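You operate a simulated robot arm through the tools that you are given. There is no shell and no other tool. Be economical: measure what you need, move in short steps, check, and stop when the job is done.

The job below is to be done with a simulated two-armed robot. You get a single attempt, and the scene is never put back.

TASK
Wipe the oil off the step tread, then free the step.
Fine: both clamps stay shut until the oil is gone; rag back; index lever stays locked. What is to be rubbed or washed off counts as gone when no trace of it is left.

It is judged by the outcome, as a careful person would: the job done as asked, and still so three seconds after it is handed in. It fails if anything else is knocked over, pushed out of place, dropped, spilled or broken.

THE ROBOT
Two 7-joint arms with fingered hands on one trunk that stands fixed in place. Base frame: the origin is at the foot of the trunk, x ahead of it, y to its left, z up; the work surface is at about z = 860. Units: mm, rad, N and s.
The left shoulder is at [71, 125, 1167], the right one opposite. With the tool pointing down near the work surface each hand reaches from about 440 to 800 mm from the base axis, measured 20 degrees to its own side. Payload 3.6 kg a hand.
The TCP of each hand is the grasp point between the finger pads, 30 mm short of the fingertips. In the tool frame z runs along the fingers and y along their closing line. Largest opening 104 mm; the body of the gripper starts 35 mm behind the TCP. The gripper is a hand of 4 fingers: y runs from the thumb to the fingers, the wrist lies at [-15, -104, -178] in the tool frame, and closing takes about 1.5 s.
Orientation is told as [roll, pitch, yaw] about the base's x, y, z axes, in that order, counted from this pose: with the fingers straight down and the wrist toward the robot, the tool's x, y and z point along [0, 1, 0], [1, 0, 0] and [0, 0, -1] of the base frame.

THE INTERFACE
- The arms move only by the tool servo_tool. It takes "left_series", "right_series" or both (then of equal length, played together; a hand with none holds still); each is a list of rows, each a list of 6 numbers: the shift along the tool's x, y, z in mm, then the turn, a rotation vector about the tool's x, y, z in rad. In form: [[x, y, z, ax, ay, az], ...]. A call has 1 to 8 rows; each row is the pose to reach, as a shift and turn from the pose commanded when the call began, along the tool's axes at that moment. "left_jaw" and "right_jaw" are, for a hand that has rows, the opening, from 0 (shut) to 1 (fully open), set as the call begins (left out, the last holds). Each row takes 0.2 s and may step no farther than 50 mm and 0.15 rad from the row before; otherwise, or with a gripper value out of range, the whole call is refused. A pose out of reach is approached as far as the arm can. The call stops where the force on the tool passes 40 N (or 10 N more than at its start, if that is more) or the arm is blocked; 0.2 s more then pass. Each finger travels about 72 mm/s and halts on what it meets, pressing with about 24 N; the grip force reading is that of the motor and also rises with nothing between the fingers. The clock runs only during rows and for 0.2 s after the last one: add rows that repeat a pose to give the fingers time. It gives the time, the measured TCP pose, the force on the tool (base axes), the opening and the grip force at its end, in the units of the frame above (readings bear some noise), with the torque about the TCP (base axes, N m) and any sound that the robot's microphone picked up.
- Cameras (640 x 400 px; columns grow to the right, rows downward): "scene" is now at [167.1, -61.7, 1334.6]; the picture's right is [-0.65, -0.76, -0.00], its down [-0.19, 0.16, -0.97] and it looks along [0.73, -0.63, -0.25] (base axes); focal length 214 px, centre (320, 200). "left" rides on the left gripper at [-61, -92, -130] in its tool frame; the picture's right is [-0.81, -0.28, 0.52], its down [0.53, -0.71, 0.46] and it looks along [0.24, 0.64, 0.72] (tool axes); focal length 275 px, centre (320, 200). "right" rides on the right gripper at [61, -92, -130] in its tool frame; the picture's right is [-0.81, 0.27, -0.52], its down [-0.53, -0.71, 0.45] and it looks along [-0.24, 0.64, 0.73] (tool axes); focal length 275 px, centre (320, 200). There is no depth. A picture from a camera that has moved, and an enlarged one, comes with that camera's place and axes in the base frame and with its lens.
- snapshot(camera): a new picture of that camera. No time passes.
- move_column(by): slides the trunk up (or, below 0, down) by that many mm; the arms and the scene camera ride with it, the base frame stays. It gives what a move gives, with no picture.
- finger_targets(index, middle, ring, thumb_bend, thumb_turn, hand): sets how far each is bent, from 0 (flat) to 1 (curled in); at 0.3 the hand is open as for a grip, at 0.7 the pads meet at the TCP. One left out holds its place. A second passes; each finger stops where it meets its share of the squeeze, and holds until it gets a number again. A gripper value or a shape takes the hand back. It gives what a move gives, with no picture; readings hold the bend of each and the force on the fingers (four entries, about 0 where the hand has none), thumb and palm. thumb_turn goes from beside the hand (0) to across from the fingers (1), as for a grip.
- hand_shape(shape, hand): the hand has 4 fingers and takes this shape, open, in about a second: jaw (thumb against the fingers, like two jaws); tri (thumb and two fingers); tip (a fingertip pinch); poke (one finger out to press); point (the index stretched); flat (the hand flat); cup (the hand cupped); fist (a fist). The gripper value then closes the fingers along that shape, each until it touches; the sizes above hold for jaw. It gives what a move gives, with no picture.
- turn_head(pan, tilt): turns the head with the scene camera to pan (to the left, within 1.396 rad either way) and tilt (down, from -0.506 to 1.204), counted from straight ahead of the robot. It gives what a move gives.
- close_up(camera, box): a new picture of the part [left, top, right, bottom] of that camera's present view, enlarged. No time passes.
- sign_off(): hands the job in; it is judged then, once.

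Go step by step. Nothing tells you positions but the pictures and the camera data: compare them with the known pose of the tool, close in by small moves and look again before you grip or let go. The budget is 120 turns and 74 pictures, counting those below and the enlarged ones. Unless the task says otherwise, let go and move clear before handing in, and close with one line.

The tools are called after "Call:" by a JSON object that holds its "method" and its "body". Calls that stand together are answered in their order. servo_tool: Moves the arms, as the interface text tells. Its arguments: {"type":"object","properties":{"left_series":{"type":"array","items":{"type":"array","items":{"type":"number"}}},"left_jaw":{"type":"number"},"right_series":{"type":"array","items":{"type":"array","items":{"type":"number"}}},"right_jaw":{"type":"number"}},"required":[]} The other tools are called the same way: move_column (by) slides the trunk up or down; hand_shape (shape, hand) gives the hand a shape; finger_targets (index, middle, ring, thumb_bend, thumb_turn, hand) moves the fingers one by one; turn_head (pan, tilt) turns the head that bears the scene camera; snapshot (camera) takes a picture; close_up (camera, box) takes an enlarged picture of a part of a camera's view; sign_off () hands the job in.

At the start:

```text
clock: 0.0
left_tool_pos: [355.4, -35.2, 1231.2]
left_ee_rot: [0.003, 0.01, 0.011]
left_contact_force: [-0.6, -0.9, -0.9]
left_moment: [0.01, 0.02, -0.02]
left_width: 103.6
left_finger_force: 0.1
left_shape: jaw
left_bend: [0.3, 0.3, 0.3, 0.3, 0.98]
left_finger forces: [0.1, 0.0, 0.1, 0.0, 0.0, 0.0]
right_tool_pos: [336.8, -358.3, 1326.8]
right_ee_rot: [0.0, -0.001, 0.001]
right_contact_force: [0.6, 0.2, -0.4]
right_moment: [0.0, 0.0, 0.0]
right_width: 103.8
right_finger_force: 0.0
right_shape: jaw
right_bend: [0.3, 0.3, 0.3, 0.3, 0.98]
right_finger forces: [0.0, 0.1, 0.0, 0.0, 0.0, 0.0]
trunk travel left (down, up): [-400.0, 136.0]
head pan, tilt: [-0.618, 0.466]
```

scene: 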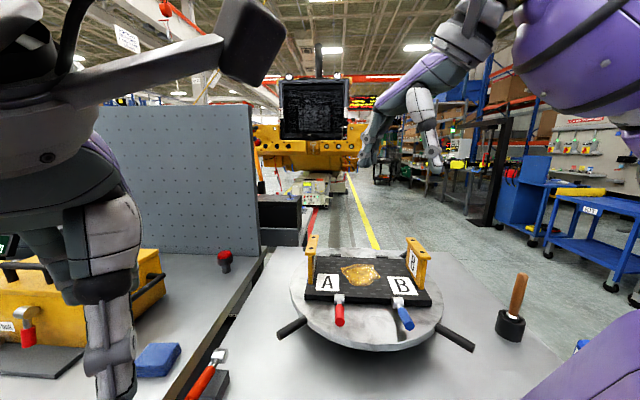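
right: 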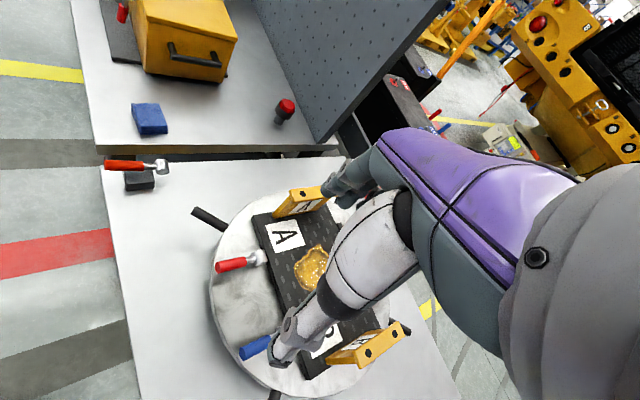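
left: 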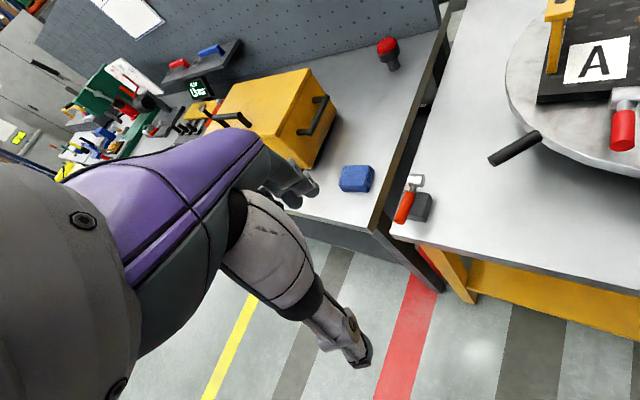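

I see a turntable with a black step tread, an oil patch on it, two clamps (A red, B blue), a blue rag on the left bench and a red lever at the table edge. I'll look closer first.

Call:
{"method": "close_up", "body": {"camera": "scene", "box": [260, 220, 480, 358]}}

Call:
{"method": "close_up", "body": {"camera": "scene", "box": [0, 240, 260, 400]}}

Call:
{"method": "turn_head", "body": {"pan": -0.5, "tilt": 0.9}}

Call:
{"method": "snapshot", "body": {"camera": "scene"}}

```text
2.90 times, centred on (370, 289) of scene
camera zoom: at [167.1, -61.7, 1334.6], right [-0.65, -0.76, 0.0], down [-0.19, 0.16, -0.97], along [0.73, -0.63, -0.25], focal length 622 px, centre (175, -58)
```

zoom: 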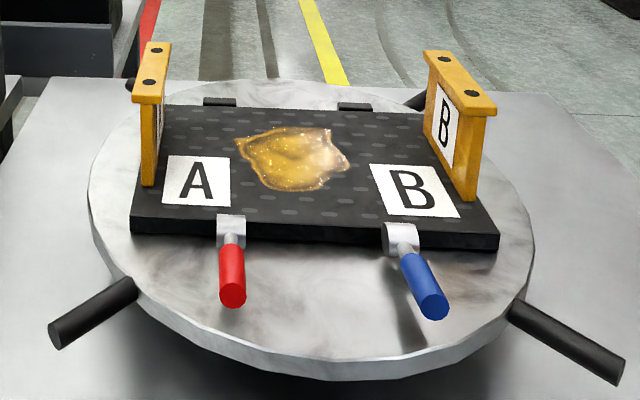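

```text
2.46 times, centred on (130, 320) of scene
camera zoom: at [167.1, -61.7, 1334.6], right [-0.65, -0.76, 0.0], down [-0.19, 0.16, -0.97], along [0.73, -0.63, -0.25], focal length 528 px, centre (788, -95)
```

zoom: 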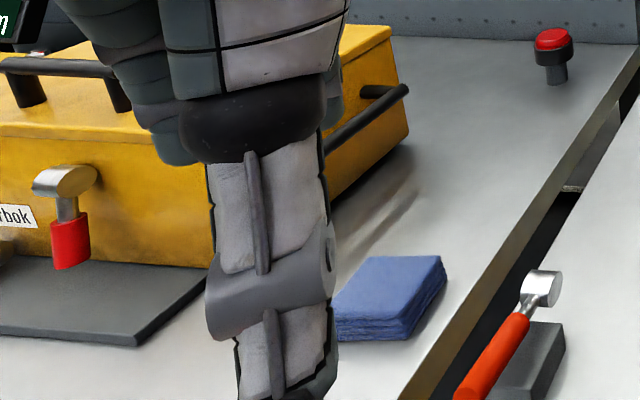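

```text
clock: 0.9
left_tool_pos: [357.8, -32.6, 1227.9]
left_ee_rot: [0.006, 0.022, 0.019]
left_contact_force: [0.2, -0.5, -0.1]
left_moment: [0.02, 0.04, 0.01]
left_width: 103.8
left_finger_force: 0.0
left_shape: jaw
left_bend: [0.3, 0.3, 0.3, 0.3, 0.98]
left_finger forces: [0.0, 0.0, 0.0, 0.0, 0.1, 0.0]
right_tool_pos: [338.0, -359.2, 1328.3]
right_ee_rot: [0.0, -0.002, 0.0]
right_contact_force: [-0.3, -0.2, -0.5]
right_moment: [-0.01, 0.02, -0.02]
right_width: 103.7
right_finger_force: 0.0
right_shape: jaw
right_bend: [0.3, 0.3, 0.3, 0.3, 0.98]
right_finger forces: [0.1, 0.1, 0.0, 0.0, 0.0, 0.1]
trunk travel left (down, up): [-400.0, 136.0]
head pan, tilt: [-0.499, 0.901]
```

```text
68 pictures are left
camera scene: at [169.6, -58.4, 1329.6], right [-0.62, -0.79, 0.0], down [-0.23, 0.19, -0.95], along [0.75, -0.59, -0.3], focal length 214 px, centre (320, 200)
```

scene: 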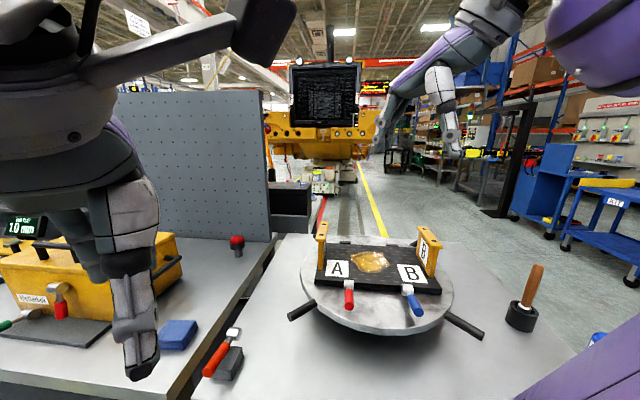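

The rag is near (677,-33,880). I'll check whether the head has settled.

Call:
{"method": "snapshot", "body": {"camera": "scene"}}

Call:
{"method": "snapshot", "body": {"camera": "right"}}

```text
67 pictures are left
camera scene: at [169.6, -58.4, 1329.6], right [-0.62, -0.79, 0.0], down [-0.23, 0.19, -0.95], along [0.75, -0.59, -0.3], focal length 214 px, centre (320, 200)
```

scene: 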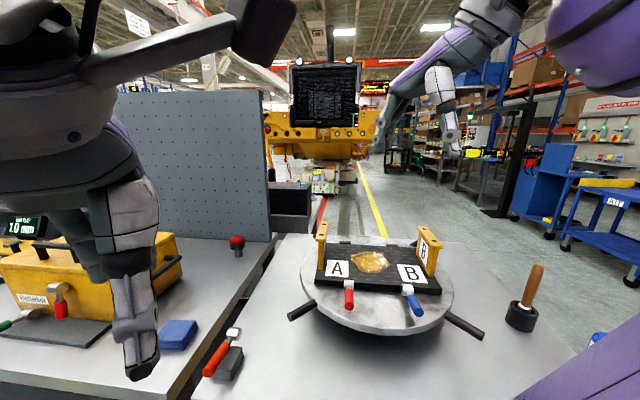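

```text
66 pictures are left
camera right: at [246.6, -297.3, 1457.0], right [0.28, -0.81, 0.52], down [-0.71, -0.53, -0.46], along [0.65, -0.24, -0.72], focal length 275 px, centre (320, 200)
```

right: 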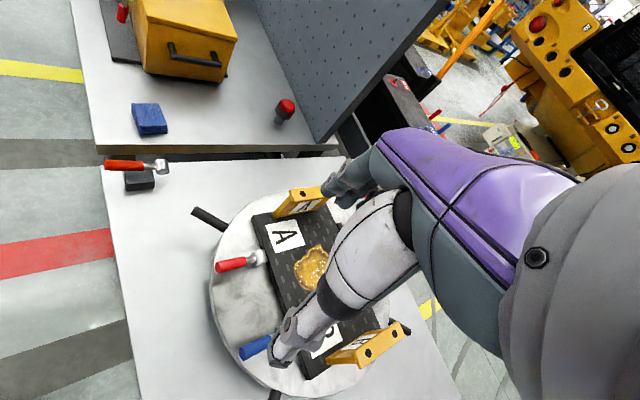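

The head view barely tilted; I'll aim it directly at the turntable.

Call:
{"method": "turn_head", "body": {"pan": -0.7, "tilt": 1.1}}

Call:
{"method": "snapshot", "body": {"camera": "scene"}}

```text
clock: 1.6
left_tool_pos: [358.4, -33.7, 1227.7]
left_ee_rot: [0.01, 0.022, 0.019]
left_contact_force: [0.5, 0.4, -0.4]
left_moment: [0.01, 0.04, 0.0]
left_width: 103.8
left_finger_force: 0.1
left_shape: jaw
left_bend: [0.3, 0.3, 0.3, 0.3, 0.98]
left_finger forces: [0.0, 0.0, 0.0, 0.1, 0.1, 0.0]
right_tool_pos: [337.7, -357.9, 1326.5]
right_ee_rot: [0.0, -0.002, 0.003]
right_contact_force: [-1.1, -0.9, -0.6]
right_moment: [0.0, -0.03, 0.0]
right_width: 104.0
right_finger_force: 0.0
right_shape: jaw
right_bend: [0.3, 0.3, 0.3, 0.3, 0.98]
right_finger forces: [0.0, 0.0, 0.1, 0.1, 0.0, 0.0]
trunk travel left (down, up): [-400.0, 136.0]
head pan, tilt: [-0.7, 1.1]
```

```text
65 pictures are left
camera scene: at [168.6, -59.8, 1329.7], right [-0.63, -0.77, 0.0], down [-0.23, 0.19, -0.95], along [0.74, -0.61, -0.3], focal length 214 px, centre (320, 200)
```

scene: 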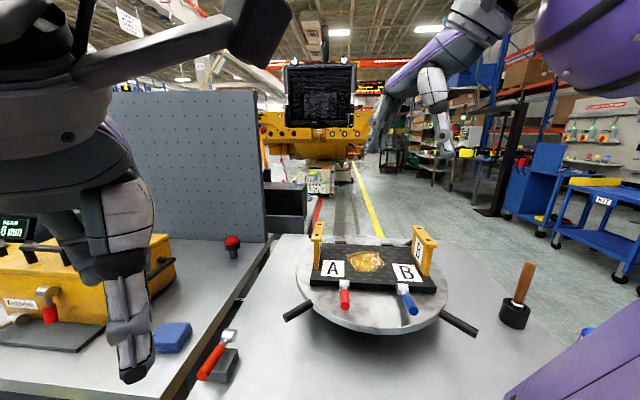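

The turntable stands raised on the right and the rag lies on the left bench. I'll move the left arm out of the way to the left, and bring the right hand over toward the rag, high.

Call:
{"method": "servo_tool", "body": {"left_series": [[45, 0, 0, 0, 0, 0], [90, 0, 0, 0, 0, 0], [135, 0, 0, 0, 0, 0], [180, 0, 0, 0, 0, 0], [225, 0, 0, 0, 0, 0], [270, 0, 0, 0, 0, 0], [300, 0, 0, 0, 0, 0], [300, 0, 0, 0, 0, 0]]}}

Call:
{"method": "snapshot", "body": {"camera": "scene"}}

```text
clock: 2.0
left_tool_pos: [359.0, 3.1, 1222.5]
left_ee_rot: [0.034, 0.015, 0.01]
left_contact_force: [15.9, -21.5, -43.5]
left_moment: [6.1, -2.19, 3.31]
left_width: 104.0
left_finger_force: 0.0
left_shape: jaw
left_bend: [0.3, 0.3, 0.3, 0.3, 0.98]
left_finger forces: [0.1, 0.0, 0.0, 0.0, 0.1, 0.1]
right_tool_pos: [338.3, -357.8, 1327.4]
right_ee_rot: [-0.002, 0.0, 0.001]
right_contact_force: [0.5, -0.8, 0.0]
right_moment: [0.03, 0.02, -0.02]
right_width: 103.7
right_finger_force: 0.0
right_shape: jaw
right_bend: [0.3, 0.3, 0.3, 0.3, 0.98]
right_finger forces: [0.1, 0.1, 0.0, 0.0, 0.0, 0.0]
trunk travel left (down, up): [-400.0, 136.0]
head pan, tilt: [-0.7, 1.1]
stopped in row 2 (left hand): the force on the tool passed its limit at 84 N (the readings are from after the stop); the commanded pose is now the measured one
```

```text
64 pictures are left
camera scene: at [160.9, -49.9, 1286.0], right [-0.62, -0.79, 0.0], down [-0.56, 0.44, -0.7], along [0.55, -0.43, -0.71], focal length 214 px, centre (320, 200)
```

scene: 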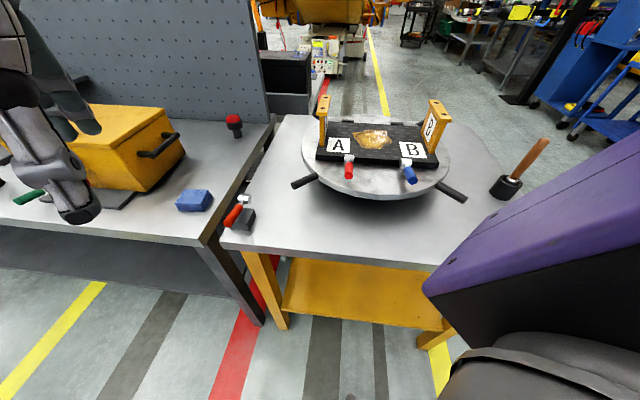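

The head had been pushing against the left forearm. I'll ease the left hand forward and down first, then left.

Call:
{"method": "servo_tool", "body": {"left_series": [[5, 25, 15, 0, 0, 0], [15, 50, 30, 0, 0, 0], [25, 80, 45, 0, 0, 0], [50, 100, 60, 0, 0, 0], [80, 100, 60, 0, 0, 0], [120, 100, 60, 0, 0, 0], [160, 100, 60, 0, 0, 0], [200, 100, 60, 0, 0, 0]]}}

Call:
{"method": "snapshot", "body": {"camera": "scene"}}

```text
clock: 3.9
left_tool_pos: [454.7, 206.8, 1171.1]
left_ee_rot: [0.022, 0.007, 0.01]
left_contact_force: [-0.6, 0.0, -0.3]
left_moment: [0.0, 0.01, 0.03]
left_width: 104.0
left_finger_force: 0.1
left_shape: jaw
left_bend: [0.3, 0.3, 0.3, 0.3, 0.98]
left_finger forces: [0.1, 0.0, 0.1, 0.0, 0.0, 0.1]
right_tool_pos: [337.5, -357.1, 1328.1]
right_ee_rot: [-0.002, 0.0, 0.0]
right_contact_force: [-0.1, 0.3, -0.5]
right_moment: [-0.02, -0.01, -0.01]
right_width: 103.7
right_finger_force: 0.0
right_shape: jaw
right_bend: [0.3, 0.3, 0.3, 0.3, 0.98]
right_finger forces: [0.0, 0.0, 0.0, 0.1, 0.1, 0.1]
trunk travel left (down, up): [-400.0, 136.0]
head pan, tilt: [-0.7, 1.1]
```

```text
63 pictures are left
camera scene: at [144.5, -40.5, 1263.9], right [-0.64, -0.77, 0.0], down [-0.68, 0.57, -0.45], along [0.35, -0.29, -0.89], focal length 214 px, centre (320, 200)
```

scene: 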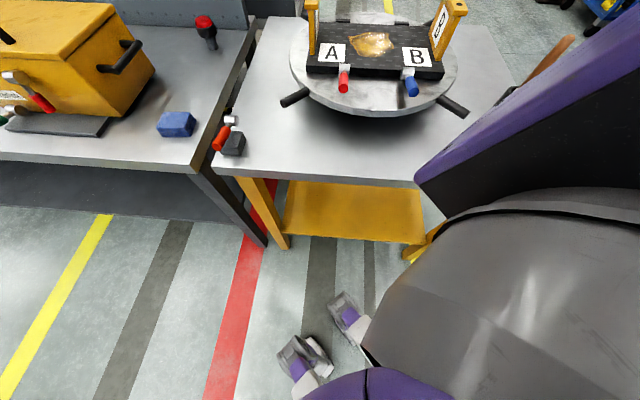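

Free now. I'll set the head to a moderate tilt.

Call:
{"method": "turn_head", "body": {"pan": -0.6, "tilt": 0.75}}

Call:
{"method": "snapshot", "body": {"camera": "scene"}}

```text
clock: 4.7
left_tool_pos: [454.5, 205.6, 1171.6]
left_ee_rot: [0.022, 0.007, 0.011]
left_contact_force: [0.1, -0.2, 0.4]
left_moment: [0.03, -0.01, -0.01]
left_width: 103.9
left_finger_force: 0.1
left_shape: jaw
left_bend: [0.3, 0.3, 0.3, 0.3, 0.98]
left_finger forces: [0.0, 0.0, 0.0, 0.0, 0.0, 0.0]
right_tool_pos: [338.0, -358.1, 1327.1]
right_ee_rot: [0.0, 0.001, 0.001]
right_contact_force: [0.5, 0.1, 0.1]
right_moment: [-0.02, 0.04, -0.03]
right_width: 103.8
right_finger_force: 0.1
right_shape: jaw
right_bend: [0.3, 0.3, 0.3, 0.3, 0.98]
right_finger forces: [0.0, 0.0, 0.1, 0.0, 0.1, 0.0]
trunk travel left (down, up): [-400.0, 136.0]
head pan, tilt: [-0.6, 0.75]
```

```text
62 pictures are left
camera scene: at [164.8, -47.4, 1289.6], right [-0.56, -0.83, 0.0], down [-0.56, 0.39, -0.73], along [0.6, -0.41, -0.68], focal length 214 px, centre (320, 200)
```

scene: 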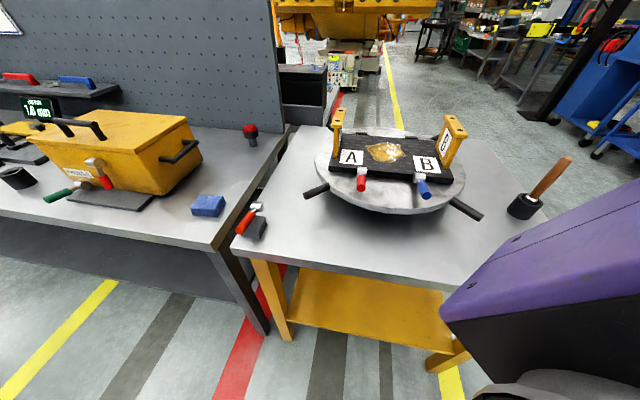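

Rag about (678,-30,880); tread about (505,-500,970), on a raised turntable. I'll move the right hand over the rag.

Call:
{"method": "servo_tool", "body": {"right_series": [[30, 30, 0, 0, 0, 0], [60, 60, 10, 0, 0, 0], [92, 92, 20, 0, 0, 0], [124, 124, 30, 0, 0, 0], [156, 156, 40, 0, 0, 0], [188, 188, 60, 0, 0, 0], [218, 218, 80, 0, 0, 0], [248, 248, 100, 0, 0, 0]]}}

Call:
{"method": "servo_tool", "body": {"right_series": [[25, 25, 30, 0, 0, 0], [50, 50, 60, 0, 0, 0], [77, 75, 90, 0, 0, 0], [77, 75, 120, 0, 0, 0], [77, 75, 150, 0, 0, 0], [77, 75, 150, 0, 0, 0]]}}

Call:
{"method": "snapshot", "body": {"camera": "right"}}

Call:
{"method": "snapshot", "body": {"camera": "scene"}}

```text
clock: 6.5
left_tool_pos: [456.1, 206.1, 1171.3]
left_ee_rot: [0.023, 0.012, 0.012]
left_contact_force: [1.3, 0.3, -0.7]
left_moment: [0.02, 0.0, 0.02]
left_width: 103.8
left_finger_force: 0.0
left_shape: jaw
left_bend: [0.3, 0.3, 0.3, 0.3, 0.98]
left_finger forces: [0.1, 0.1, 0.0, 0.0, 0.1, 0.1]
right_tool_pos: [589.8, -117.1, 1227.7]
right_ee_rot: [0.0, 0.002, -0.005]
right_contact_force: [0.3, -0.4, 0.3]
right_moment: [0.02, 0.05, -0.01]
right_width: 103.8
right_finger_force: 0.1
right_shape: jaw
right_bend: [0.3, 0.3, 0.3, 0.3, 0.98]
right_finger forces: [0.0, 0.1, 0.1, 0.0, 0.0, 0.0]
right hand out of reach, approached as far as the arm can: row 8
trunk travel left (down, up): [-400.0, 136.0]
head pan, tilt: [-0.6, 0.75]
```

```text
clock: 7.9
left_tool_pos: [453.6, 205.9, 1172.7]
left_ee_rot: [0.022, 0.006, 0.009]
left_contact_force: [-0.5, -0.6, 0.2]
left_moment: [0.0, 0.0, -0.02]
left_width: 104.1
left_finger_force: 0.1
left_shape: jaw
left_bend: [0.3, 0.3, 0.3, 0.3, 0.98]
left_finger forces: [0.1, 0.0, 0.1, 0.0, 0.0, 0.0]
right_tool_pos: [636.5, -117.9, 1113.9]
right_ee_rot: [0.0, -0.002, -0.001]
right_contact_force: [-0.3, 0.1, 0.3]
right_moment: [0.02, 0.0, -0.01]
right_width: 103.9
right_finger_force: 0.1
right_shape: jaw
right_bend: [0.3, 0.3, 0.3, 0.3, 0.98]
right_finger forces: [0.0, 0.0, 0.1, 0.0, 0.0, 0.1]
right hand out of reach, approached as far as the arm can: row 1, 2, 3, 4, 5, 6
trunk travel left (down, up): [-400.0, 136.0]
head pan, tilt: [-0.6, 0.75]
```

```text
61 pictures are left
camera right: at [546.0, -57.1, 1244.6], right [0.27, -0.81, 0.52], down [-0.71, -0.53, -0.46], along [0.65, -0.24, -0.72], focal length 275 px, centre (320, 200)
```

right: 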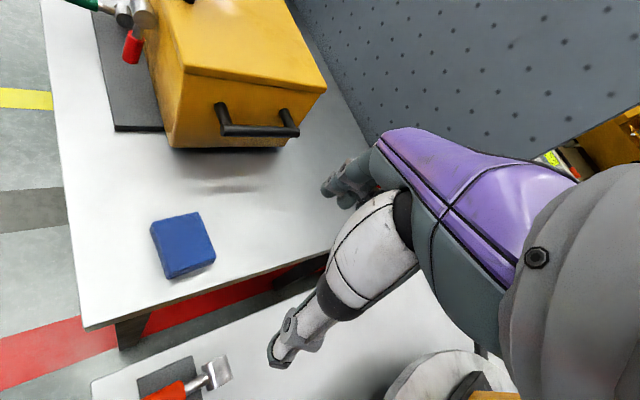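

```text
60 pictures are left
camera scene: at [164.1, -47.2, 1289.7], right [-0.56, -0.83, 0.0], down [-0.56, 0.39, -0.73], along [0.6, -0.41, -0.68], focal length 214 px, centre (320, 200)
```

scene: 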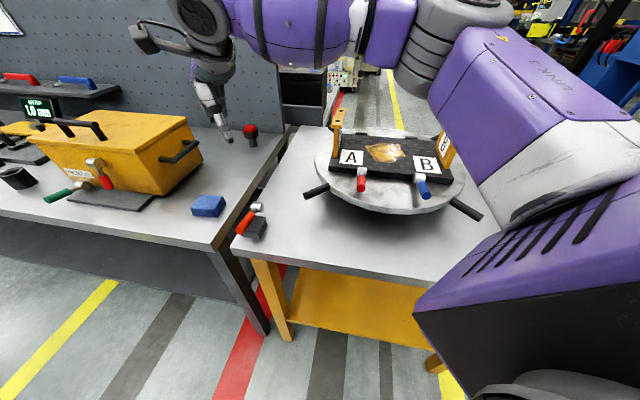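

The right arm can't get to the rag with the wrist straight behind. The rag is turned about 45°, so yawing the hand by +0.9 rad should help both reach and grip.

Call:
{"method": "servo_tool", "body": {"right_series": [[0, 0, 0, 0, 0, -0.15], [0, 0, 0, 0, 0, -0.3], [0, 0, 0, 0, 0, -0.45], [0, 0, 0, 0, 0, -0.6], [0, 0, 0, 0, 0, -0.75], [0, 0, 0, 0, 0, -0.9], [0, 0, 0, 0, 0, -0.9]]}}

```text
clock: 9.5
left_tool_pos: [454.9, 205.7, 1171.7]
left_ee_rot: [0.024, 0.01, 0.01]
left_contact_force: [0.2, -0.9, 0.4]
left_moment: [0.0, 0.02, -0.02]
left_width: 104.1
left_finger_force: 0.1
left_shape: jaw
left_bend: [0.3, 0.3, 0.3, 0.3, 0.98]
left_finger forces: [0.1, 0.0, 0.0, 0.0, 0.1, 0.1]
right_tool_pos: [544.5, -106.5, 1134.3]
right_ee_rot: [-0.005, 0.019, 0.821]
right_contact_force: [0.6, -0.3, 0.0]
right_moment: [0.01, -0.02, -0.02]
right_width: 103.9
right_finger_force: 0.1
right_shape: jaw
right_bend: [0.3, 0.3, 0.3, 0.3, 0.98]
right_finger forces: [0.0, 0.0, 0.1, 0.0, 0.1, 0.0]
right hand out of reach, approached as far as the arm can: row 4, 5, 6, 7
trunk travel left (down, up): [-400.0, 136.0]
head pan, tilt: [-0.6, 0.75]
```

Worse that way. I'll unwind the yaw partly and go forward and lower, where the arm should have more freedom.

Call:
{"method": "servo_tool", "body": {"right_series": [[-15, 21, 20, 0, 0, 0.12], [-30, 42, 40, 0, 0, 0.24], [-45, 62, 60, 0, 0, 0.36], [-59, 83, 90, 0, 0, 0.48], [-59, 83, 120, 0, 0, 0.48], [-59, 83, 150, 0, 0, 0.48], [-59, 83, 150, 0, 0, 0.48]]}}

```text
clock: 11.1
left_tool_pos: [454.1, 207.0, 1173.1]
left_ee_rot: [0.024, 0.008, 0.01]
left_contact_force: [-0.3, -0.2, 0.2]
left_moment: [-0.01, -0.03, -0.06]
left_width: 103.7
left_finger_force: 0.1
left_shape: jaw
left_bend: [0.3, 0.3, 0.3, 0.3, 0.98]
left_finger forces: [0.1, 0.0, 0.1, 0.0, 0.0, 0.0]
right_tool_pos: [643.1, -89.0, 984.2]
right_ee_rot: [-0.012, 0.012, 0.339]
right_contact_force: [0.4, -0.5, 0.7]
right_moment: [-0.03, 0.0, 0.0]
right_width: 104.1
right_finger_force: 0.0
right_shape: jaw
right_bend: [0.3, 0.3, 0.3, 0.3, 0.98]
right_finger forces: [0.0, 0.0, 0.0, 0.0, 0.0, 0.0]
right hand out of reach, approached as far as the arm can: row 4
trunk travel left (down, up): [-400.0, 136.0]
head pan, tilt: [-0.6, 0.75]
```

Lower works. Moving above the rag and turning further.

Call:
{"method": "servo_tool", "body": {"right_series": [[14, 20, 6, 0, 0, -0.12], [28, 40, 12, 0, 0, -0.24], [42, 60, 20, 0, 0, -0.36], [42, 60, 20, 0, 0, -0.46], [42, 60, 20, 0, 0, -0.46]]}}

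Call:
{"method": "snapshot", "body": {"camera": "right"}}

```text
clock: 12.3
left_tool_pos: [455.2, 206.4, 1172.4]
left_ee_rot: [0.022, 0.007, 0.01]
left_contact_force: [-0.6, 0.5, 0.2]
left_moment: [-0.02, -0.01, 0.0]
left_width: 104.2
left_finger_force: 0.1
left_shape: jaw
left_bend: [0.3, 0.3, 0.3, 0.3, 0.98]
left_finger forces: [0.1, 0.1, 0.0, 0.0, 0.1, 0.1]
right_tool_pos: [614.2, -58.0, 957.3]
right_ee_rot: [-0.011, 0.016, 0.78]
right_contact_force: [-0.1, 0.4, 0.2]
right_moment: [0.01, 0.0, 0.02]
right_width: 104.1
right_finger_force: 0.1
right_shape: jaw
right_bend: [0.3, 0.3, 0.3, 0.3, 0.98]
right_finger forces: [0.0, 0.1, 0.0, 0.1, 0.1, 0.0]
right hand out of reach, approached as far as the arm can: row 1, 2, 3, 4, 5
trunk travel left (down, up): [-400.0, 136.0]
head pan, tilt: [-0.6, 0.75]
```

```text
59 pictures are left
camera right: at [507.5, -77.4, 1087.8], right [0.77, -0.37, 0.52], down [-0.13, -0.89, -0.44], along [0.63, 0.27, -0.73], focal length 275 px, centre (320, 200)
```

right: 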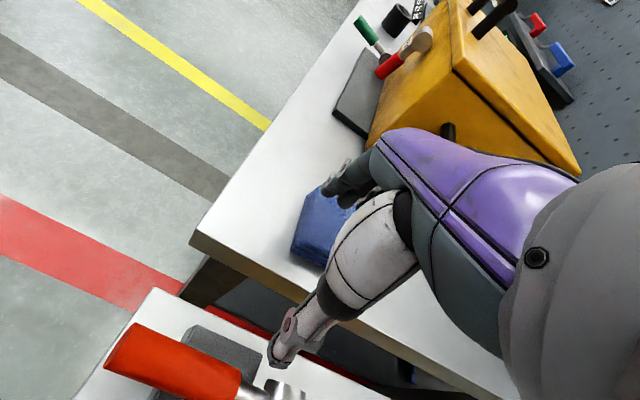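

Positive yaw restricts reach. I'll try the other way (yaw about −0.6, gripping the rag's short side).

Call:
{"method": "servo_tool", "body": {"right_series": [[-6, 6, -20, 0, 0, 0.14], [-12, 12, -33, 0, 0, 0.28], [-20, 18, -33, 0, 0, 0.42], [-34, 31, -33, 0, 0, 0.56], [-34, 31, -33, 0, 0, 0.7], [-34, 31, -33, 0, 0, 0.84], [-34, 31, -33, 0, 0, 0.98], [-34, 31, -33, 0, 0, 1.12]]}}

Call:
{"method": "servo_tool", "body": {"right_series": [[10, 8, 0, 0, 0, 0.14], [20, 15, 0, 0, 0, 0.3], [20, 15, 0, 0, 0, 0.3]]}}

```text
clock: 14.1
left_tool_pos: [454.3, 205.9, 1172.2]
left_ee_rot: [0.023, 0.009, 0.012]
left_contact_force: [-0.3, -0.1, -0.7]
left_moment: [-0.02, 0.0, -0.01]
left_width: 104.0
left_finger_force: 0.0
left_shape: jaw
left_bend: [0.3, 0.3, 0.3, 0.3, 0.98]
left_finger forces: [0.1, 0.0, 0.1, 0.0, 0.0, 0.0]
right_tool_pos: [646.1, -146.7, 1018.5]
right_ee_rot: [-0.017, 0.004, -0.272]
right_contact_force: [0.6, -0.1, 0.2]
right_moment: [-0.01, 0.02, -0.03]
right_width: 103.7
right_finger_force: 0.1
right_shape: jaw
right_bend: [0.3, 0.3, 0.3, 0.3, 0.97]
right_finger forces: [0.1, 0.0, 0.1, 0.0, 0.0, 0.0]
right hand out of reach, approached as far as the arm can: row 2, 3, 4, 5, 6, 7, 8
trunk travel left (down, up): [-400.0, 136.0]
head pan, tilt: [-0.6, 0.75]
```

```text
refused: row 2 steps farther than a row can; nothing moved
```

Both yaw signs limit it; the best is about 0.35. I'll raise the trunk so the arm works further below the shoulder, and test again.

Call:
{"method": "move_column", "body": {"by": 130}}

Call:
{"method": "servo_tool", "body": {"right_series": [[0, 0, 25, 0, 0, -0.14], [0, 0, 50, 0, 0, -0.28], [0, 0, 75, 0, 0, -0.42], [10, 10, 100, 0, 0, -0.56], [30, 20, 125, 0, 0, -0.67], [60, 20, 150, 0, 0, -0.67], [90, 10, 170, 0, 0, -0.67], [110, -5, 185, 0, 0, -0.67]]}}

```text
clock: 15.7
left_tool_pos: [455.6, 205.2, 1299.1]
left_ee_rot: [0.022, 0.011, 0.01]
left_contact_force: [0.9, 0.1, -0.1]
left_moment: [0.01, 0.02, 0.0]
left_width: 104.1
left_finger_force: 0.0
left_shape: jaw
left_bend: [0.3, 0.3, 0.3, 0.3, 0.98]
left_finger forces: [0.1, 0.0, 0.1, 0.0, 0.0, 0.0]
right_tool_pos: [603.9, -145.7, 1357.0]
right_ee_rot: [0.073, -0.317, -0.284]
right_contact_force: [0.6, -0.3, -0.1]
right_moment: [0.01, 0.03, 0.0]
right_width: 103.7
right_finger_force: 0.1
right_shape: jaw
right_bend: [0.3, 0.3, 0.3, 0.3, 0.97]
right_finger forces: [0.0, 0.1, 0.1, 0.0, 0.0, 0.0]
trunk travel left (down, up): [-530.0, 6.0]
head pan, tilt: [-0.6, 0.75]
```

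```text
clock: 17.5
left_tool_pos: [455.2, 204.7, 1300.0]
left_ee_rot: [0.022, 0.008, 0.009]
left_contact_force: [-0.6, 0.9, -0.2]
left_moment: [0.0, -0.07, 0.0]
left_width: 103.9
left_finger_force: 0.0
left_shape: jaw
left_bend: [0.3, 0.3, 0.3, 0.3, 0.98]
left_finger forces: [0.1, 0.0, 0.0, 0.1, 0.1, 0.0]
right_tool_pos: [630.3, -91.6, 1202.2]
right_ee_rot: [-0.147, -0.295, 0.421]
right_contact_force: [-0.4, 0.1, -0.3]
right_moment: [0.01, -0.05, -0.02]
right_width: 104.1
right_finger_force: 0.0
right_shape: jaw
right_bend: [0.3, 0.3, 0.3, 0.3, 0.97]
right_finger forces: [0.0, 0.0, 0.0, 0.0, 0.0, 0.0]
right hand out of reach, approached as far as the arm can: row 5, 6, 7, 8
trunk travel left (down, up): [-530.0, 6.0]
head pan, tilt: [-0.6, 0.75]
```

Call:
{"method": "servo_tool", "body": {"right_series": [[6, -3, 30, 0.1, 0.05, 0], [12, -6, 60, 0.2, 0.1, 0], [18, -9, 90, 0.295, 0.147, 0], [25, -12, 125, 0.295, 0.147, 0], [34, -15, 160, 0.295, 0.147, 0], [43, -18, 200, 0.295, 0.147, 0], [43, -18, 200, 0.295, 0.147, 0]]}}

```text
clock: 19.1
left_tool_pos: [453.9, 204.0, 1299.1]
left_ee_rot: [0.023, 0.007, 0.011]
left_contact_force: [0.2, -0.1, -0.4]
left_moment: [-0.03, -0.02, 0.0]
left_width: 103.7
left_finger_force: 0.0
left_shape: jaw
left_bend: [0.3, 0.3, 0.3, 0.3, 0.98]
left_finger forces: [0.1, 0.0, 0.0, 0.0, 0.1, 0.0]
right_tool_pos: [574.5, -129.1, 1058.8]
right_ee_rot: [0.006, -0.002, 0.398]
right_contact_force: [0.4, 0.7, 0.2]
right_moment: [0.04, 0.04, -0.03]
right_width: 104.1
right_finger_force: 0.0
right_shape: jaw
right_bend: [0.3, 0.3, 0.3, 0.3, 0.97]
right_finger forces: [0.0, 0.1, 0.0, 0.1, 0.1, 0.0]
right hand out of reach, approached as far as the arm can: row 1, 2, 3, 4, 5, 6, 7
trunk travel left (down, up): [-530.0, 6.0]
head pan, tilt: [-0.6, 0.75]
```

Call:
{"method": "servo_tool", "body": {"right_series": [[7, 18, 12, 0, 0, 0], [14, 36, 24, 0, 0, 0], [20, 55, 36, 0, 0, 0], [26, 73, 48, 0, 0, 0], [33, 92, 60, 0, 0, 0], [39, 110, 69, 0, 0, 0], [39, 110, 69, 0, 0, 0], [39, 110, 69, 0, 0, 0]]}}

Call:
{"method": "snapshot", "body": {"camera": "scene"}}

```text
clock: 20.9
left_tool_pos: [454.8, 205.4, 1298.9]
left_ee_rot: [0.023, 0.006, 0.011]
left_contact_force: [0.2, -0.2, 0.2]
left_moment: [-0.01, 0.01, 0.0]
left_width: 103.7
left_finger_force: 0.0
left_shape: jaw
left_bend: [0.3, 0.3, 0.3, 0.3, 0.98]
left_finger forces: [0.1, 0.1, 0.1, 0.0, 0.0, 0.0]
right_tool_pos: [568.9, -127.4, 1055.2]
right_ee_rot: [0.006, -0.002, 0.401]
right_contact_force: [-0.3, 0.2, -0.2]
right_moment: [0.0, -0.01, 0.01]
right_width: 104.2
right_finger_force: 0.0
right_shape: jaw
right_bend: [0.3, 0.3, 0.3, 0.3, 0.97]
right_finger forces: [0.0, 0.0, 0.1, 0.0, 0.0, 0.0]
right hand out of reach, approached as far as the arm can: row 1, 2, 3, 4, 5, 6, 7, 8
trunk travel left (down, up): [-530.0, 6.0]
head pan, tilt: [-0.6, 0.75]
```

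```text
58 pictures are left
camera scene: at [78.7, -47.5, 1435.1], right [-0.56, -0.83, 0.0], down [-0.56, 0.39, -0.73], along [0.6, -0.41, -0.68], focal length 214 px, centre (320, 200)
```

scene: 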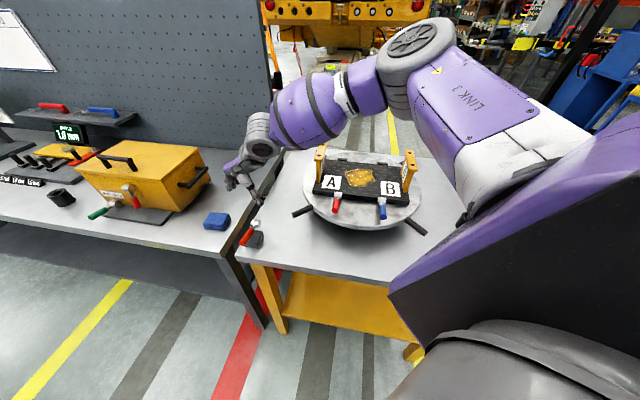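

Raising the trunk moved the shoulders backward, which hurts. I'll lift the hand and lower the trunk past its start instead, which should bring the shoulders forward.

Call:
{"method": "servo_tool", "body": {"right_series": [[0, -10, -40, 0, 0, 0], [0, -20, -80, 0, 0, 0], [0, -30, -120, 0, 0, 0], [0, -30, -160, 0, 0, 0], [0, -30, -160, 0, 0, 0]]}}

Call:
{"method": "move_column", "body": {"by": -130}}

Call:
{"method": "snapshot", "body": {"camera": "scene"}}

```text
clock: 22.1
left_tool_pos: [456.0, 203.6, 1299.5]
left_ee_rot: [0.024, 0.009, 0.01]
left_contact_force: [-0.2, -0.1, 0.5]
left_moment: [0.02, 0.0, -0.02]
left_width: 104.0
left_finger_force: 0.0
left_shape: jaw
left_bend: [0.3, 0.3, 0.3, 0.3, 0.98]
left_finger forces: [0.1, 0.0, 0.0, 0.1, 0.1, 0.0]
right_tool_pos: [541.9, -140.5, 1217.1]
right_ee_rot: [0.004, -0.001, 0.4]
right_contact_force: [-0.4, 0.0, -0.3]
right_moment: [0.01, 0.01, 0.01]
right_width: 104.2
right_finger_force: 0.1
right_shape: jaw
right_bend: [0.3, 0.3, 0.3, 0.3, 0.97]
right_finger forces: [0.0, 0.0, 0.1, 0.0, 0.0, 0.1]
trunk travel left (down, up): [-530.0, 6.0]
head pan, tilt: [-0.6, 0.75]
```

```text
clock: 23.6
left_tool_pos: [454.3, 205.2, 1169.8]
left_ee_rot: [0.022, 0.008, 0.007]
left_contact_force: [0.1, 0.2, -0.1]
left_moment: [0.02, 0.0, -0.05]
left_width: 104.0
left_finger_force: 0.1
left_shape: jaw
left_bend: [0.3, 0.3, 0.3, 0.3, 0.98]
left_finger forces: [0.0, 0.0, 0.0, 0.1, 0.0, 0.0]
right_tool_pos: [545.0, -139.3, 1087.6]
right_ee_rot: [0.006, -0.002, 0.4]
right_contact_force: [-0.6, 0.2, 0.6]
right_moment: [0.01, -0.01, 0.0]
right_width: 104.0
right_finger_force: 0.1
right_shape: jaw
right_bend: [0.3, 0.3, 0.3, 0.3, 0.97]
right_finger forces: [0.1, 0.0, 0.0, 0.0, 0.0, 0.0]
trunk travel left (down, up): [-400.0, 136.0]
head pan, tilt: [-0.6, 0.75]
```

```text
57 pictures are left
camera scene: at [164.6, -47.5, 1289.7], right [-0.56, -0.83, 0.0], down [-0.56, 0.39, -0.73], along [0.6, -0.41, -0.68], focal length 214 px, centre (320, 200)
```

scene: 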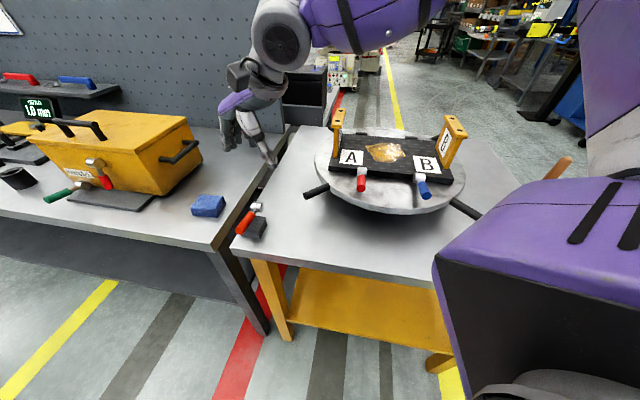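

Call:
{"method": "servo_tool", "body": {"right_series": [[6, 22, 30, 0, 0, 0], [12, 44, 60, 0, 0, 0], [18, 66, 90, 0, 0, 0], [24, 90, 128, 0, 0, 0], [31, 120, 128, 0, 0, 0], [38, 145, 128, 0, 0, 0], [43, 165, 128, 0, 0, 0], [43, 165, 128, 0, 0, 0]]}}

```text
clock: 25.4
left_tool_pos: [454.3, 205.5, 1169.6]
left_ee_rot: [0.023, 0.008, 0.011]
left_contact_force: [0.3, 0.4, -0.5]
left_moment: [-0.01, 0.01, 0.0]
left_width: 104.0
left_finger_force: 0.0
left_shape: jaw
left_bend: [0.3, 0.3, 0.3, 0.3, 0.98]
left_finger forces: [0.0, 0.0, 0.1, 0.0, 0.0, 0.0]
right_tool_pos: [637.1, -76.3, 959.6]
right_ee_rot: [0.004, 0.0, 0.398]
right_contact_force: [-0.6, 0.1, -0.1]
right_moment: [0.01, 0.04, -0.03]
right_width: 104.1
right_finger_force: 0.0
right_shape: jaw
right_bend: [0.3, 0.3, 0.3, 0.3, 0.97]
right_finger forces: [0.1, 0.1, 0.0, 0.0, 0.1, 0.0]
right hand out of reach, approached as far as the arm can: row 5, 6, 7, 8
trunk travel left (down, up): [-400.0, 136.0]
head pan, tilt: [-0.6, 0.75]
```

Length isn't the limit; the wrist bend is. I'll tilt the fingers ahead-left, continuing the forearm line.

Call:
{"method": "servo_tool", "body": {"right_series": [[0, 0, 0, -0.12, 0.07, 0], [0, 0, 0, -0.24, 0.14, 0], [0, 0, 0, -0.345, 0.2, 0], [7, 20, 0, -0.345, 0.2, 0], [14, 40, 0, -0.345, 0.2, 0], [21, 58, 0, -0.345, 0.2, 0], [21, 58, 0, -0.345, 0.2, 0]]}}

```text
clock: 27.0
left_tool_pos: [454.9, 204.9, 1170.2]
left_ee_rot: [0.022, 0.008, 0.01]
left_contact_force: [-0.2, -0.2, 0.3]
left_moment: [0.0, 0.0, -0.01]
left_width: 103.8
left_finger_force: 0.0
left_shape: jaw
left_bend: [0.3, 0.3, 0.3, 0.3, 0.98]
left_finger forces: [0.0, 0.1, 0.0, 0.1, 0.1, 0.0]
right_tool_pos: [673.7, -39.8, 960.1]
right_ee_rot: [0.214, -0.344, 0.361]
right_contact_force: [0.4, 0.6, -0.3]
right_moment: [0.0, 0.02, -0.01]
right_width: 104.2
right_finger_force: 0.0
right_shape: jaw
right_bend: [0.3, 0.3, 0.3, 0.3, 0.97]
right_finger forces: [0.0, 0.0, 0.0, 0.1, 0.0, 0.0]
right hand out of reach, approached as far as the arm can: row 6, 7
trunk travel left (down, up): [-400.0, 136.0]
head pan, tilt: [-0.6, 0.75]
```

That works. Let me look.

Call:
{"method": "snapshot", "body": {"camera": "right"}}

Call:
{"method": "close_up", "body": {"camera": "scene", "box": [120, 100, 320, 225]}}

```text
56 pictures are left
camera right: at [538.7, -56.8, 1061.0], right [0.46, -0.79, 0.41], down [-0.3, -0.57, -0.77], along [0.84, 0.23, -0.5], focal length 275 px, centre (320, 200)
```

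right: 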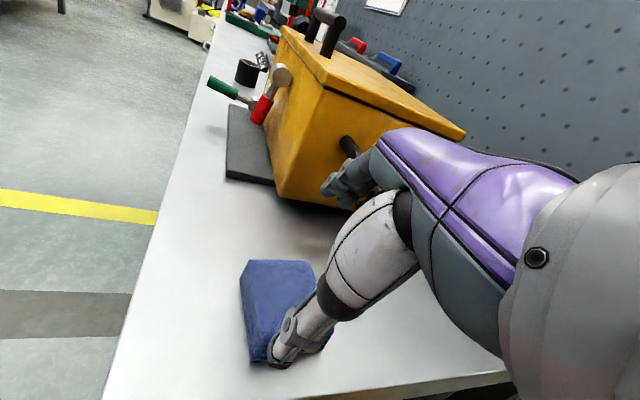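

```text
3.20 times, centred on (220, 162) of scene
camera zoom: at [164.8, -47.4, 1289.6], right [-0.56, -0.83, 0.0], down [-0.56, 0.39, -0.73], along [0.6, -0.41, -0.68], focal length 686 px, centre (640, 320)
```

zoom: 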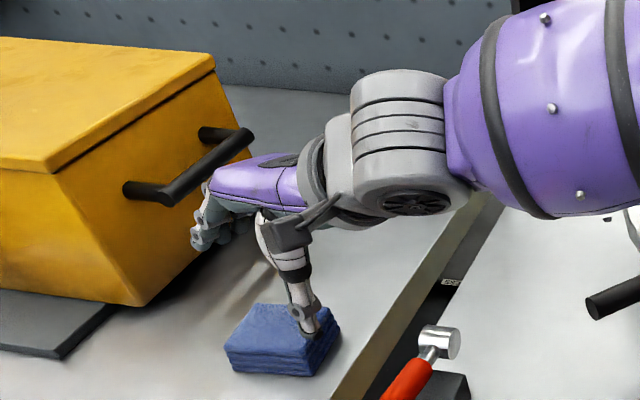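

Hand is just above the rag, clear of the case. I'll try aligning the closing line with the rag (more yaw about vertical).

Call:
{"method": "servo_tool", "body": {"right_series": [[0, 0, 0, 0.03, 0.05, -0.138], [0, 0, 0, 0.06, 0.1, -0.27], [0, 0, 0, 0.09, 0.152, -0.4], [0, 0, 0, 0.09, 0.152, -0.4]]}}

```text
clock: 28.0
left_tool_pos: [455.5, 204.2, 1169.8]
left_ee_rot: [0.023, 0.009, 0.009]
left_contact_force: [-0.3, -0.2, 0.6]
left_moment: [0.01, 0.0, 0.0]
left_width: 103.9
left_finger_force: 0.0
left_shape: jaw
left_bend: [0.3, 0.3, 0.3, 0.3, 0.98]
left_finger forces: [0.0, 0.0, 0.1, 0.0, 0.0, 0.0]
right_tool_pos: [607.2, 6.6, 966.5]
right_ee_rot: [0.21, -0.342, 0.779]
right_contact_force: [0.4, -0.3, 0.6]
right_moment: [0.02, -0.02, 0.05]
right_width: 103.9
right_finger_force: 0.1
right_shape: jaw
right_bend: [0.3, 0.3, 0.3, 0.3, 0.97]
right_finger forces: [0.0, 0.0, 0.0, 0.0, 0.1, 0.0]
right hand out of reach, approached as far as the arm can: row 2, 3, 4
trunk travel left (down, up): [-400.0, 136.0]
head pan, tilt: [-0.6, 0.75]
```

Too restrictive; back to yaw ≈0.4. The rag should align itself to the pads.

Call:
{"method": "servo_tool", "body": {"right_series": [[-20, 6, 2, -0.02, -0.032, 0.09], [-42, 12, 4, -0.04, -0.066, 0.18], [-63, 17, 5, -0.058, -0.098, 0.265], [-84, 23, 7, -0.076, -0.128, 0.35], [-84, 23, 7, -0.076, -0.128, 0.35], [-84, 23, 7, -0.076, -0.128, 0.35]]}}

Call:
{"method": "snapshot", "body": {"camera": "right"}}

```text
clock: 29.4
left_tool_pos: [454.7, 204.7, 1170.2]
left_ee_rot: [0.023, 0.008, 0.01]
left_contact_force: [0.0, -0.3, 0.6]
left_moment: [0.01, 0.0, -0.02]
left_width: 103.9
left_finger_force: 0.0
left_shape: jaw
left_bend: [0.3, 0.3, 0.3, 0.3, 0.98]
left_finger forces: [0.0, 0.0, 0.0, 0.0, 0.0, 0.1]
right_tool_pos: [674.5, -37.1, 954.9]
right_ee_rot: [0.218, -0.339, 0.415]
right_contact_force: [0.5, -0.5, 0.5]
right_moment: [0.01, 0.02, -0.02]
right_width: 103.9
right_finger_force: 0.1
right_shape: jaw
right_bend: [0.3, 0.3, 0.3, 0.3, 0.97]
right_finger forces: [0.1, 0.0, 0.0, 0.0, 0.0, 0.0]
right hand out of reach, approached as far as the arm can: row 3, 4, 5, 6
trunk travel left (down, up): [-400.0, 136.0]
head pan, tilt: [-0.6, 0.75]
```

```text
54 pictures are left
camera right: at [540.5, -61.7, 1056.2], right [0.5, -0.77, 0.4], down [-0.27, -0.58, -0.77], along [0.82, 0.27, -0.5], focal length 275 px, centre (320, 200)
```

right: 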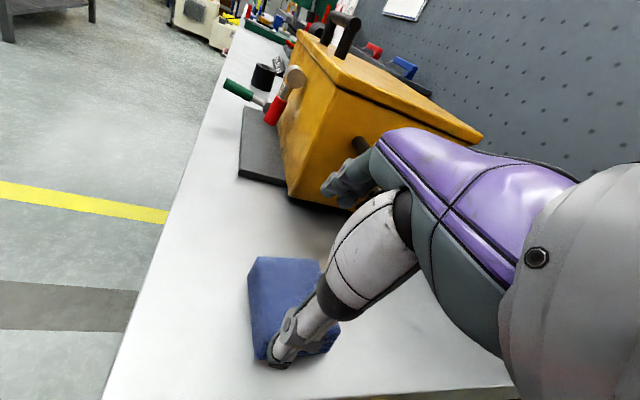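

The pitch tilt makes thumb lower than fingers; I'd rather tilt sideways (roll). Testing reach with that.

Call:
{"method": "servo_tool", "body": {"right_series": [[0, 0, 0, 0.09, 0.08, 0], [0, 0, 0, 0.18, 0.16, 0], [0, 0, 0, 0.27, 0.24, 0], [0, 0, 0, 0.34, 0.3, 0], [0, 0, 0, 0.34, 0.3, 0]]}}

```text
clock: 30.6
left_tool_pos: [455.3, 205.6, 1169.4]
left_ee_rot: [0.022, 0.008, 0.011]
left_contact_force: [-0.2, 0.2, 0.2]
left_moment: [-0.01, 0.0, -0.03]
left_width: 103.8
left_finger_force: 0.1
left_shape: jaw
left_bend: [0.3, 0.3, 0.3, 0.3, 0.98]
left_finger forces: [0.1, 0.0, 0.0, 0.0, 0.1, 0.0]
right_tool_pos: [628.5, -39.3, 967.7]
right_ee_rot: [0.497, -0.018, 0.531]
right_contact_force: [0.7, -0.1, 0.1]
right_moment: [0.0, -0.03, 0.01]
right_width: 103.8
right_finger_force: 0.0
right_shape: jaw
right_bend: [0.3, 0.3, 0.3, 0.3, 0.97]
right_finger forces: [0.0, 0.0, 0.0, 0.1, 0.1, 0.0]
right hand out of reach, approached as far as the arm can: row 1, 2, 3, 4, 5
trunk travel left (down, up): [-400.0, 136.0]
head pan, tilt: [-0.6, 0.75]
```

Forward reach is the limit. I'll lift and lower the trunk by 90, which should bring the shoulders forward.

Call:
{"method": "servo_tool", "body": {"right_series": [[0, 0, -40, 0, 0, 0], [0, 0, -80, 0, 0, 0], [0, 0, -110, 0, 0, 0], [0, 0, -110, 0, 0, 0]]}}

Call:
{"method": "move_column", "body": {"by": -90}}

Call:
{"method": "snapshot", "body": {"camera": "scene"}}

```text
clock: 31.6
left_tool_pos: [454.8, 205.2, 1170.1]
left_ee_rot: [0.024, 0.009, 0.012]
left_contact_force: [-0.1, -0.5, 0.3]
left_moment: [0.01, 0.02, 0.0]
left_width: 103.8
left_finger_force: 0.0
left_shape: jaw
left_bend: [0.3, 0.3, 0.3, 0.3, 0.98]
left_finger forces: [0.0, 0.0, 0.0, 0.1, 0.0, 0.0]
right_tool_pos: [643.6, -79.3, 1070.0]
right_ee_rot: [0.498, -0.022, 0.53]
right_contact_force: [0.3, -0.2, -0.5]
right_moment: [0.0, -0.01, 0.02]
right_width: 104.1
right_finger_force: 0.2
right_shape: jaw
right_bend: [0.3, 0.3, 0.3, 0.3, 0.97]
right_finger forces: [0.0, 0.0, 0.0, 0.0, 0.1, 0.0]
right hand out of reach, approached as far as the arm can: row 2, 3, 4
trunk travel left (down, up): [-400.0, 136.0]
head pan, tilt: [-0.6, 0.75]
```

```text
clock: 32.9
left_tool_pos: [455.4, 203.9, 1080.3]
left_ee_rot: [0.023, 0.006, 0.01]
left_contact_force: [-0.4, -0.3, -0.2]
left_moment: [-0.01, 0.02, 0.01]
left_width: 103.7
left_finger_force: 0.0
left_shape: jaw
left_bend: [0.3, 0.3, 0.3, 0.3, 0.98]
left_finger forces: [0.0, 0.0, 0.0, 0.0, 0.0, 0.0]
right_tool_pos: [640.6, -80.5, 978.0]
right_ee_rot: [0.5, -0.022, 0.538]
right_contact_force: [0.5, -0.8, -0.5]
right_moment: [-0.02, 0.01, 0.03]
right_width: 103.8
right_finger_force: 0.1
right_shape: jaw
right_bend: [0.3, 0.3, 0.3, 0.3, 0.97]
right_finger forces: [0.0, 0.0, 0.0, 0.0, 0.0, 0.0]
trunk travel left (down, up): [-310.0, 226.0]
head pan, tilt: [-0.6, 0.75]
```

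```text
53 pictures are left
camera scene: at [185.3, -47.5, 1200.3], right [-0.56, -0.83, 0.0], down [-0.56, 0.39, -0.73], along [0.6, -0.41, -0.68], focal length 214 px, centre (320, 200)
```

scene: 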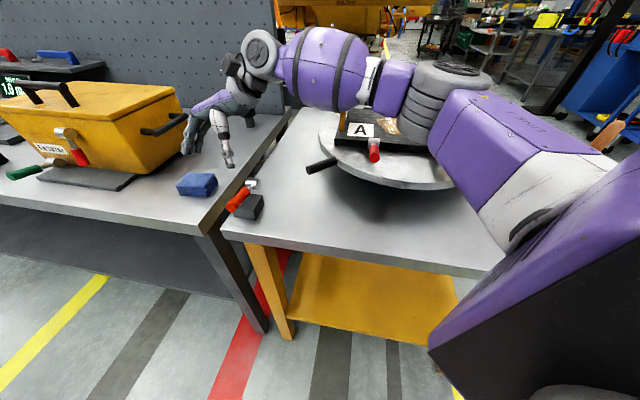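

The wrist seems to stop at about (545,-130) because the elbow is folded outward. I'll raise the trunk back, extend the arm forward on its own side first, then swing to the rag.

Call:
{"method": "move_column", "body": {"by": 90}}

Call:
{"method": "servo_tool", "body": {"right_series": [[-30, 0, 0, 0, -0.12, 0], [-60, 0, 0, 0, -0.24, 0], [-90, 0, 0, 0, -0.36, 0], [-125, 20, 0, 0, -0.5, 0], [-160, 40, 0, 0, -0.5, 0], [-180, 70, 0, 0, -0.5, 0], [-190, 110, 0, 0, -0.5, 0], [-190, 110, 0, 0, -0.5, 0]]}}

Call:
{"method": "snapshot", "body": {"camera": "scene"}}

```text
clock: 34.1
left_tool_pos: [455.4, 205.9, 1168.6]
left_ee_rot: [0.023, 0.009, 0.01]
left_contact_force: [-0.9, 0.6, 0.3]
left_moment: [-0.01, -0.02, 0.0]
left_width: 103.9
left_finger_force: 0.0
left_shape: jaw
left_bend: [0.3, 0.3, 0.3, 0.3, 0.98]
left_finger forces: [0.0, 0.0, 0.0, 0.1, 0.0, 0.0]
right_tool_pos: [641.0, -81.2, 1067.0]
right_ee_rot: [0.499, -0.019, 0.534]
right_contact_force: [0.1, 0.2, -0.6]
right_moment: [0.07, 0.0, 0.01]
right_width: 103.8
right_finger_force: 0.1
right_shape: jaw
right_bend: [0.3, 0.3, 0.3, 0.3, 0.97]
right_finger forces: [0.0, 0.0, 0.0, 0.1, 0.0, 0.0]
trunk travel left (down, up): [-400.0, 136.0]
head pan, tilt: [-0.6, 0.75]
```

```text
clock: 35.9
left_tool_pos: [454.1, 205.1, 1169.8]
left_ee_rot: [0.023, 0.007, 0.009]
left_contact_force: [-0.1, 0.1, -0.1]
left_moment: [0.01, 0.01, -0.01]
left_width: 103.8
left_finger_force: 0.1
left_shape: jaw
left_bend: [0.3, 0.3, 0.3, 0.3, 0.98]
left_finger forces: [0.0, 0.0, 0.0, 0.1, 0.0, 0.0]
right_tool_pos: [681.7, -128.8, 980.9]
right_ee_rot: [-0.003, -0.021, 0.53]
right_contact_force: [-0.1, 1.1, 0.4]
right_moment: [-0.03, -0.01, 0.01]
right_width: 104.0
right_finger_force: 0.1
right_shape: jaw
right_bend: [0.3, 0.3, 0.3, 0.3, 0.97]
right_finger forces: [0.0, 0.0, 0.1, 0.0, 0.1, 0.0]
right hand out of reach, approached as far as the arm can: row 1, 2, 3, 4, 5, 6, 7, 8
trunk travel left (down, up): [-400.0, 136.0]
head pan, tilt: [-0.6, 0.75]
```

```text
52 pictures are left
camera scene: at [164.7, -47.0, 1289.6], right [-0.56, -0.83, 0.0], down [-0.56, 0.38, -0.73], along [0.6, -0.41, -0.68], focal length 214 px, centre (320, 200)
```

scene: 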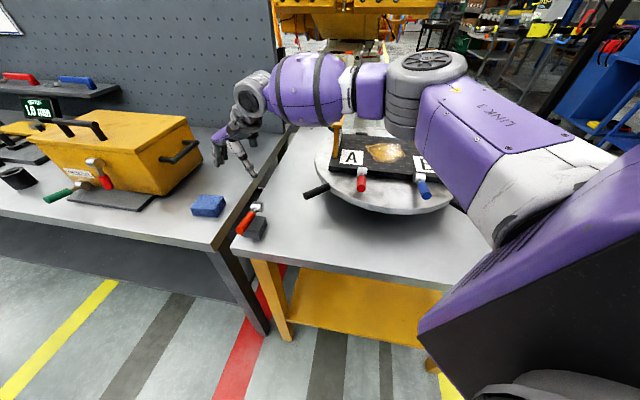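

I'll try a sideways (roll) tilt with small yaw, which should put the fingers at the rag with thumb and fingers level.

Call:
{"method": "servo_tool", "body": {"right_series": [[15, 8, 0, -0.02, 0.11, 0.06], [30, 16, 0, -0.045, 0.23, 0.12], [45, 25, 5, -0.07, 0.34, 0.18], [60, 34, 10, -0.09, 0.45, 0.24], [72, 40, 15, -0.11, 0.54, 0.29], [82, 46, 20, -0.13, 0.6, 0.33], [82, 46, 25, -0.13, 0.6, 0.33], [82, 46, 25, -0.13, 0.6, 0.33]]}}

Call:
{"method": "snapshot", "body": {"camera": "right"}}

```text
clock: 37.7
left_tool_pos: [454.7, 204.9, 1169.1]
left_ee_rot: [0.022, 0.008, 0.012]
left_contact_force: [0.7, 0.6, 0.0]
left_moment: [-0.02, -0.02, -0.01]
left_width: 103.8
left_finger_force: 0.0
left_shape: jaw
left_bend: [0.3, 0.3, 0.3, 0.3, 0.98]
left_finger forces: [0.0, 0.0, 0.0, 0.0, 0.1, 0.1]
right_tool_pos: [668.1, -47.4, 957.4]
right_ee_rot: [0.617, -0.046, 0.184]
right_contact_force: [0.6, -1.1, 0.1]
right_moment: [0.01, 0.01, 0.01]
right_width: 104.1
right_finger_force: 0.1
right_shape: jaw
right_bend: [0.3, 0.3, 0.3, 0.3, 0.97]
right_finger forces: [0.1, 0.0, 0.0, 0.1, 0.1, 0.1]
right hand out of reach, approached as far as the arm can: row 2, 3, 4, 5, 6, 7, 8
trunk travel left (down, up): [-400.0, 136.0]
head pan, tilt: [-0.6, 0.75]
```

```text
51 pictures are left
camera right: at [578.5, -89.6, 1094.5], right [0.45, -0.89, -0.04], down [-0.64, -0.29, -0.71], along [0.62, 0.34, -0.7], focal length 275 px, centre (320, 200)
```

right: 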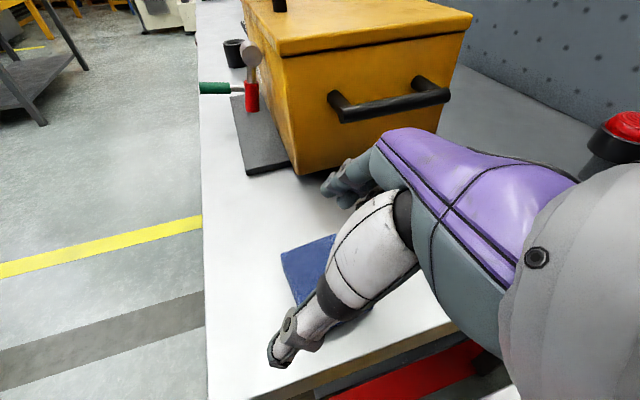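

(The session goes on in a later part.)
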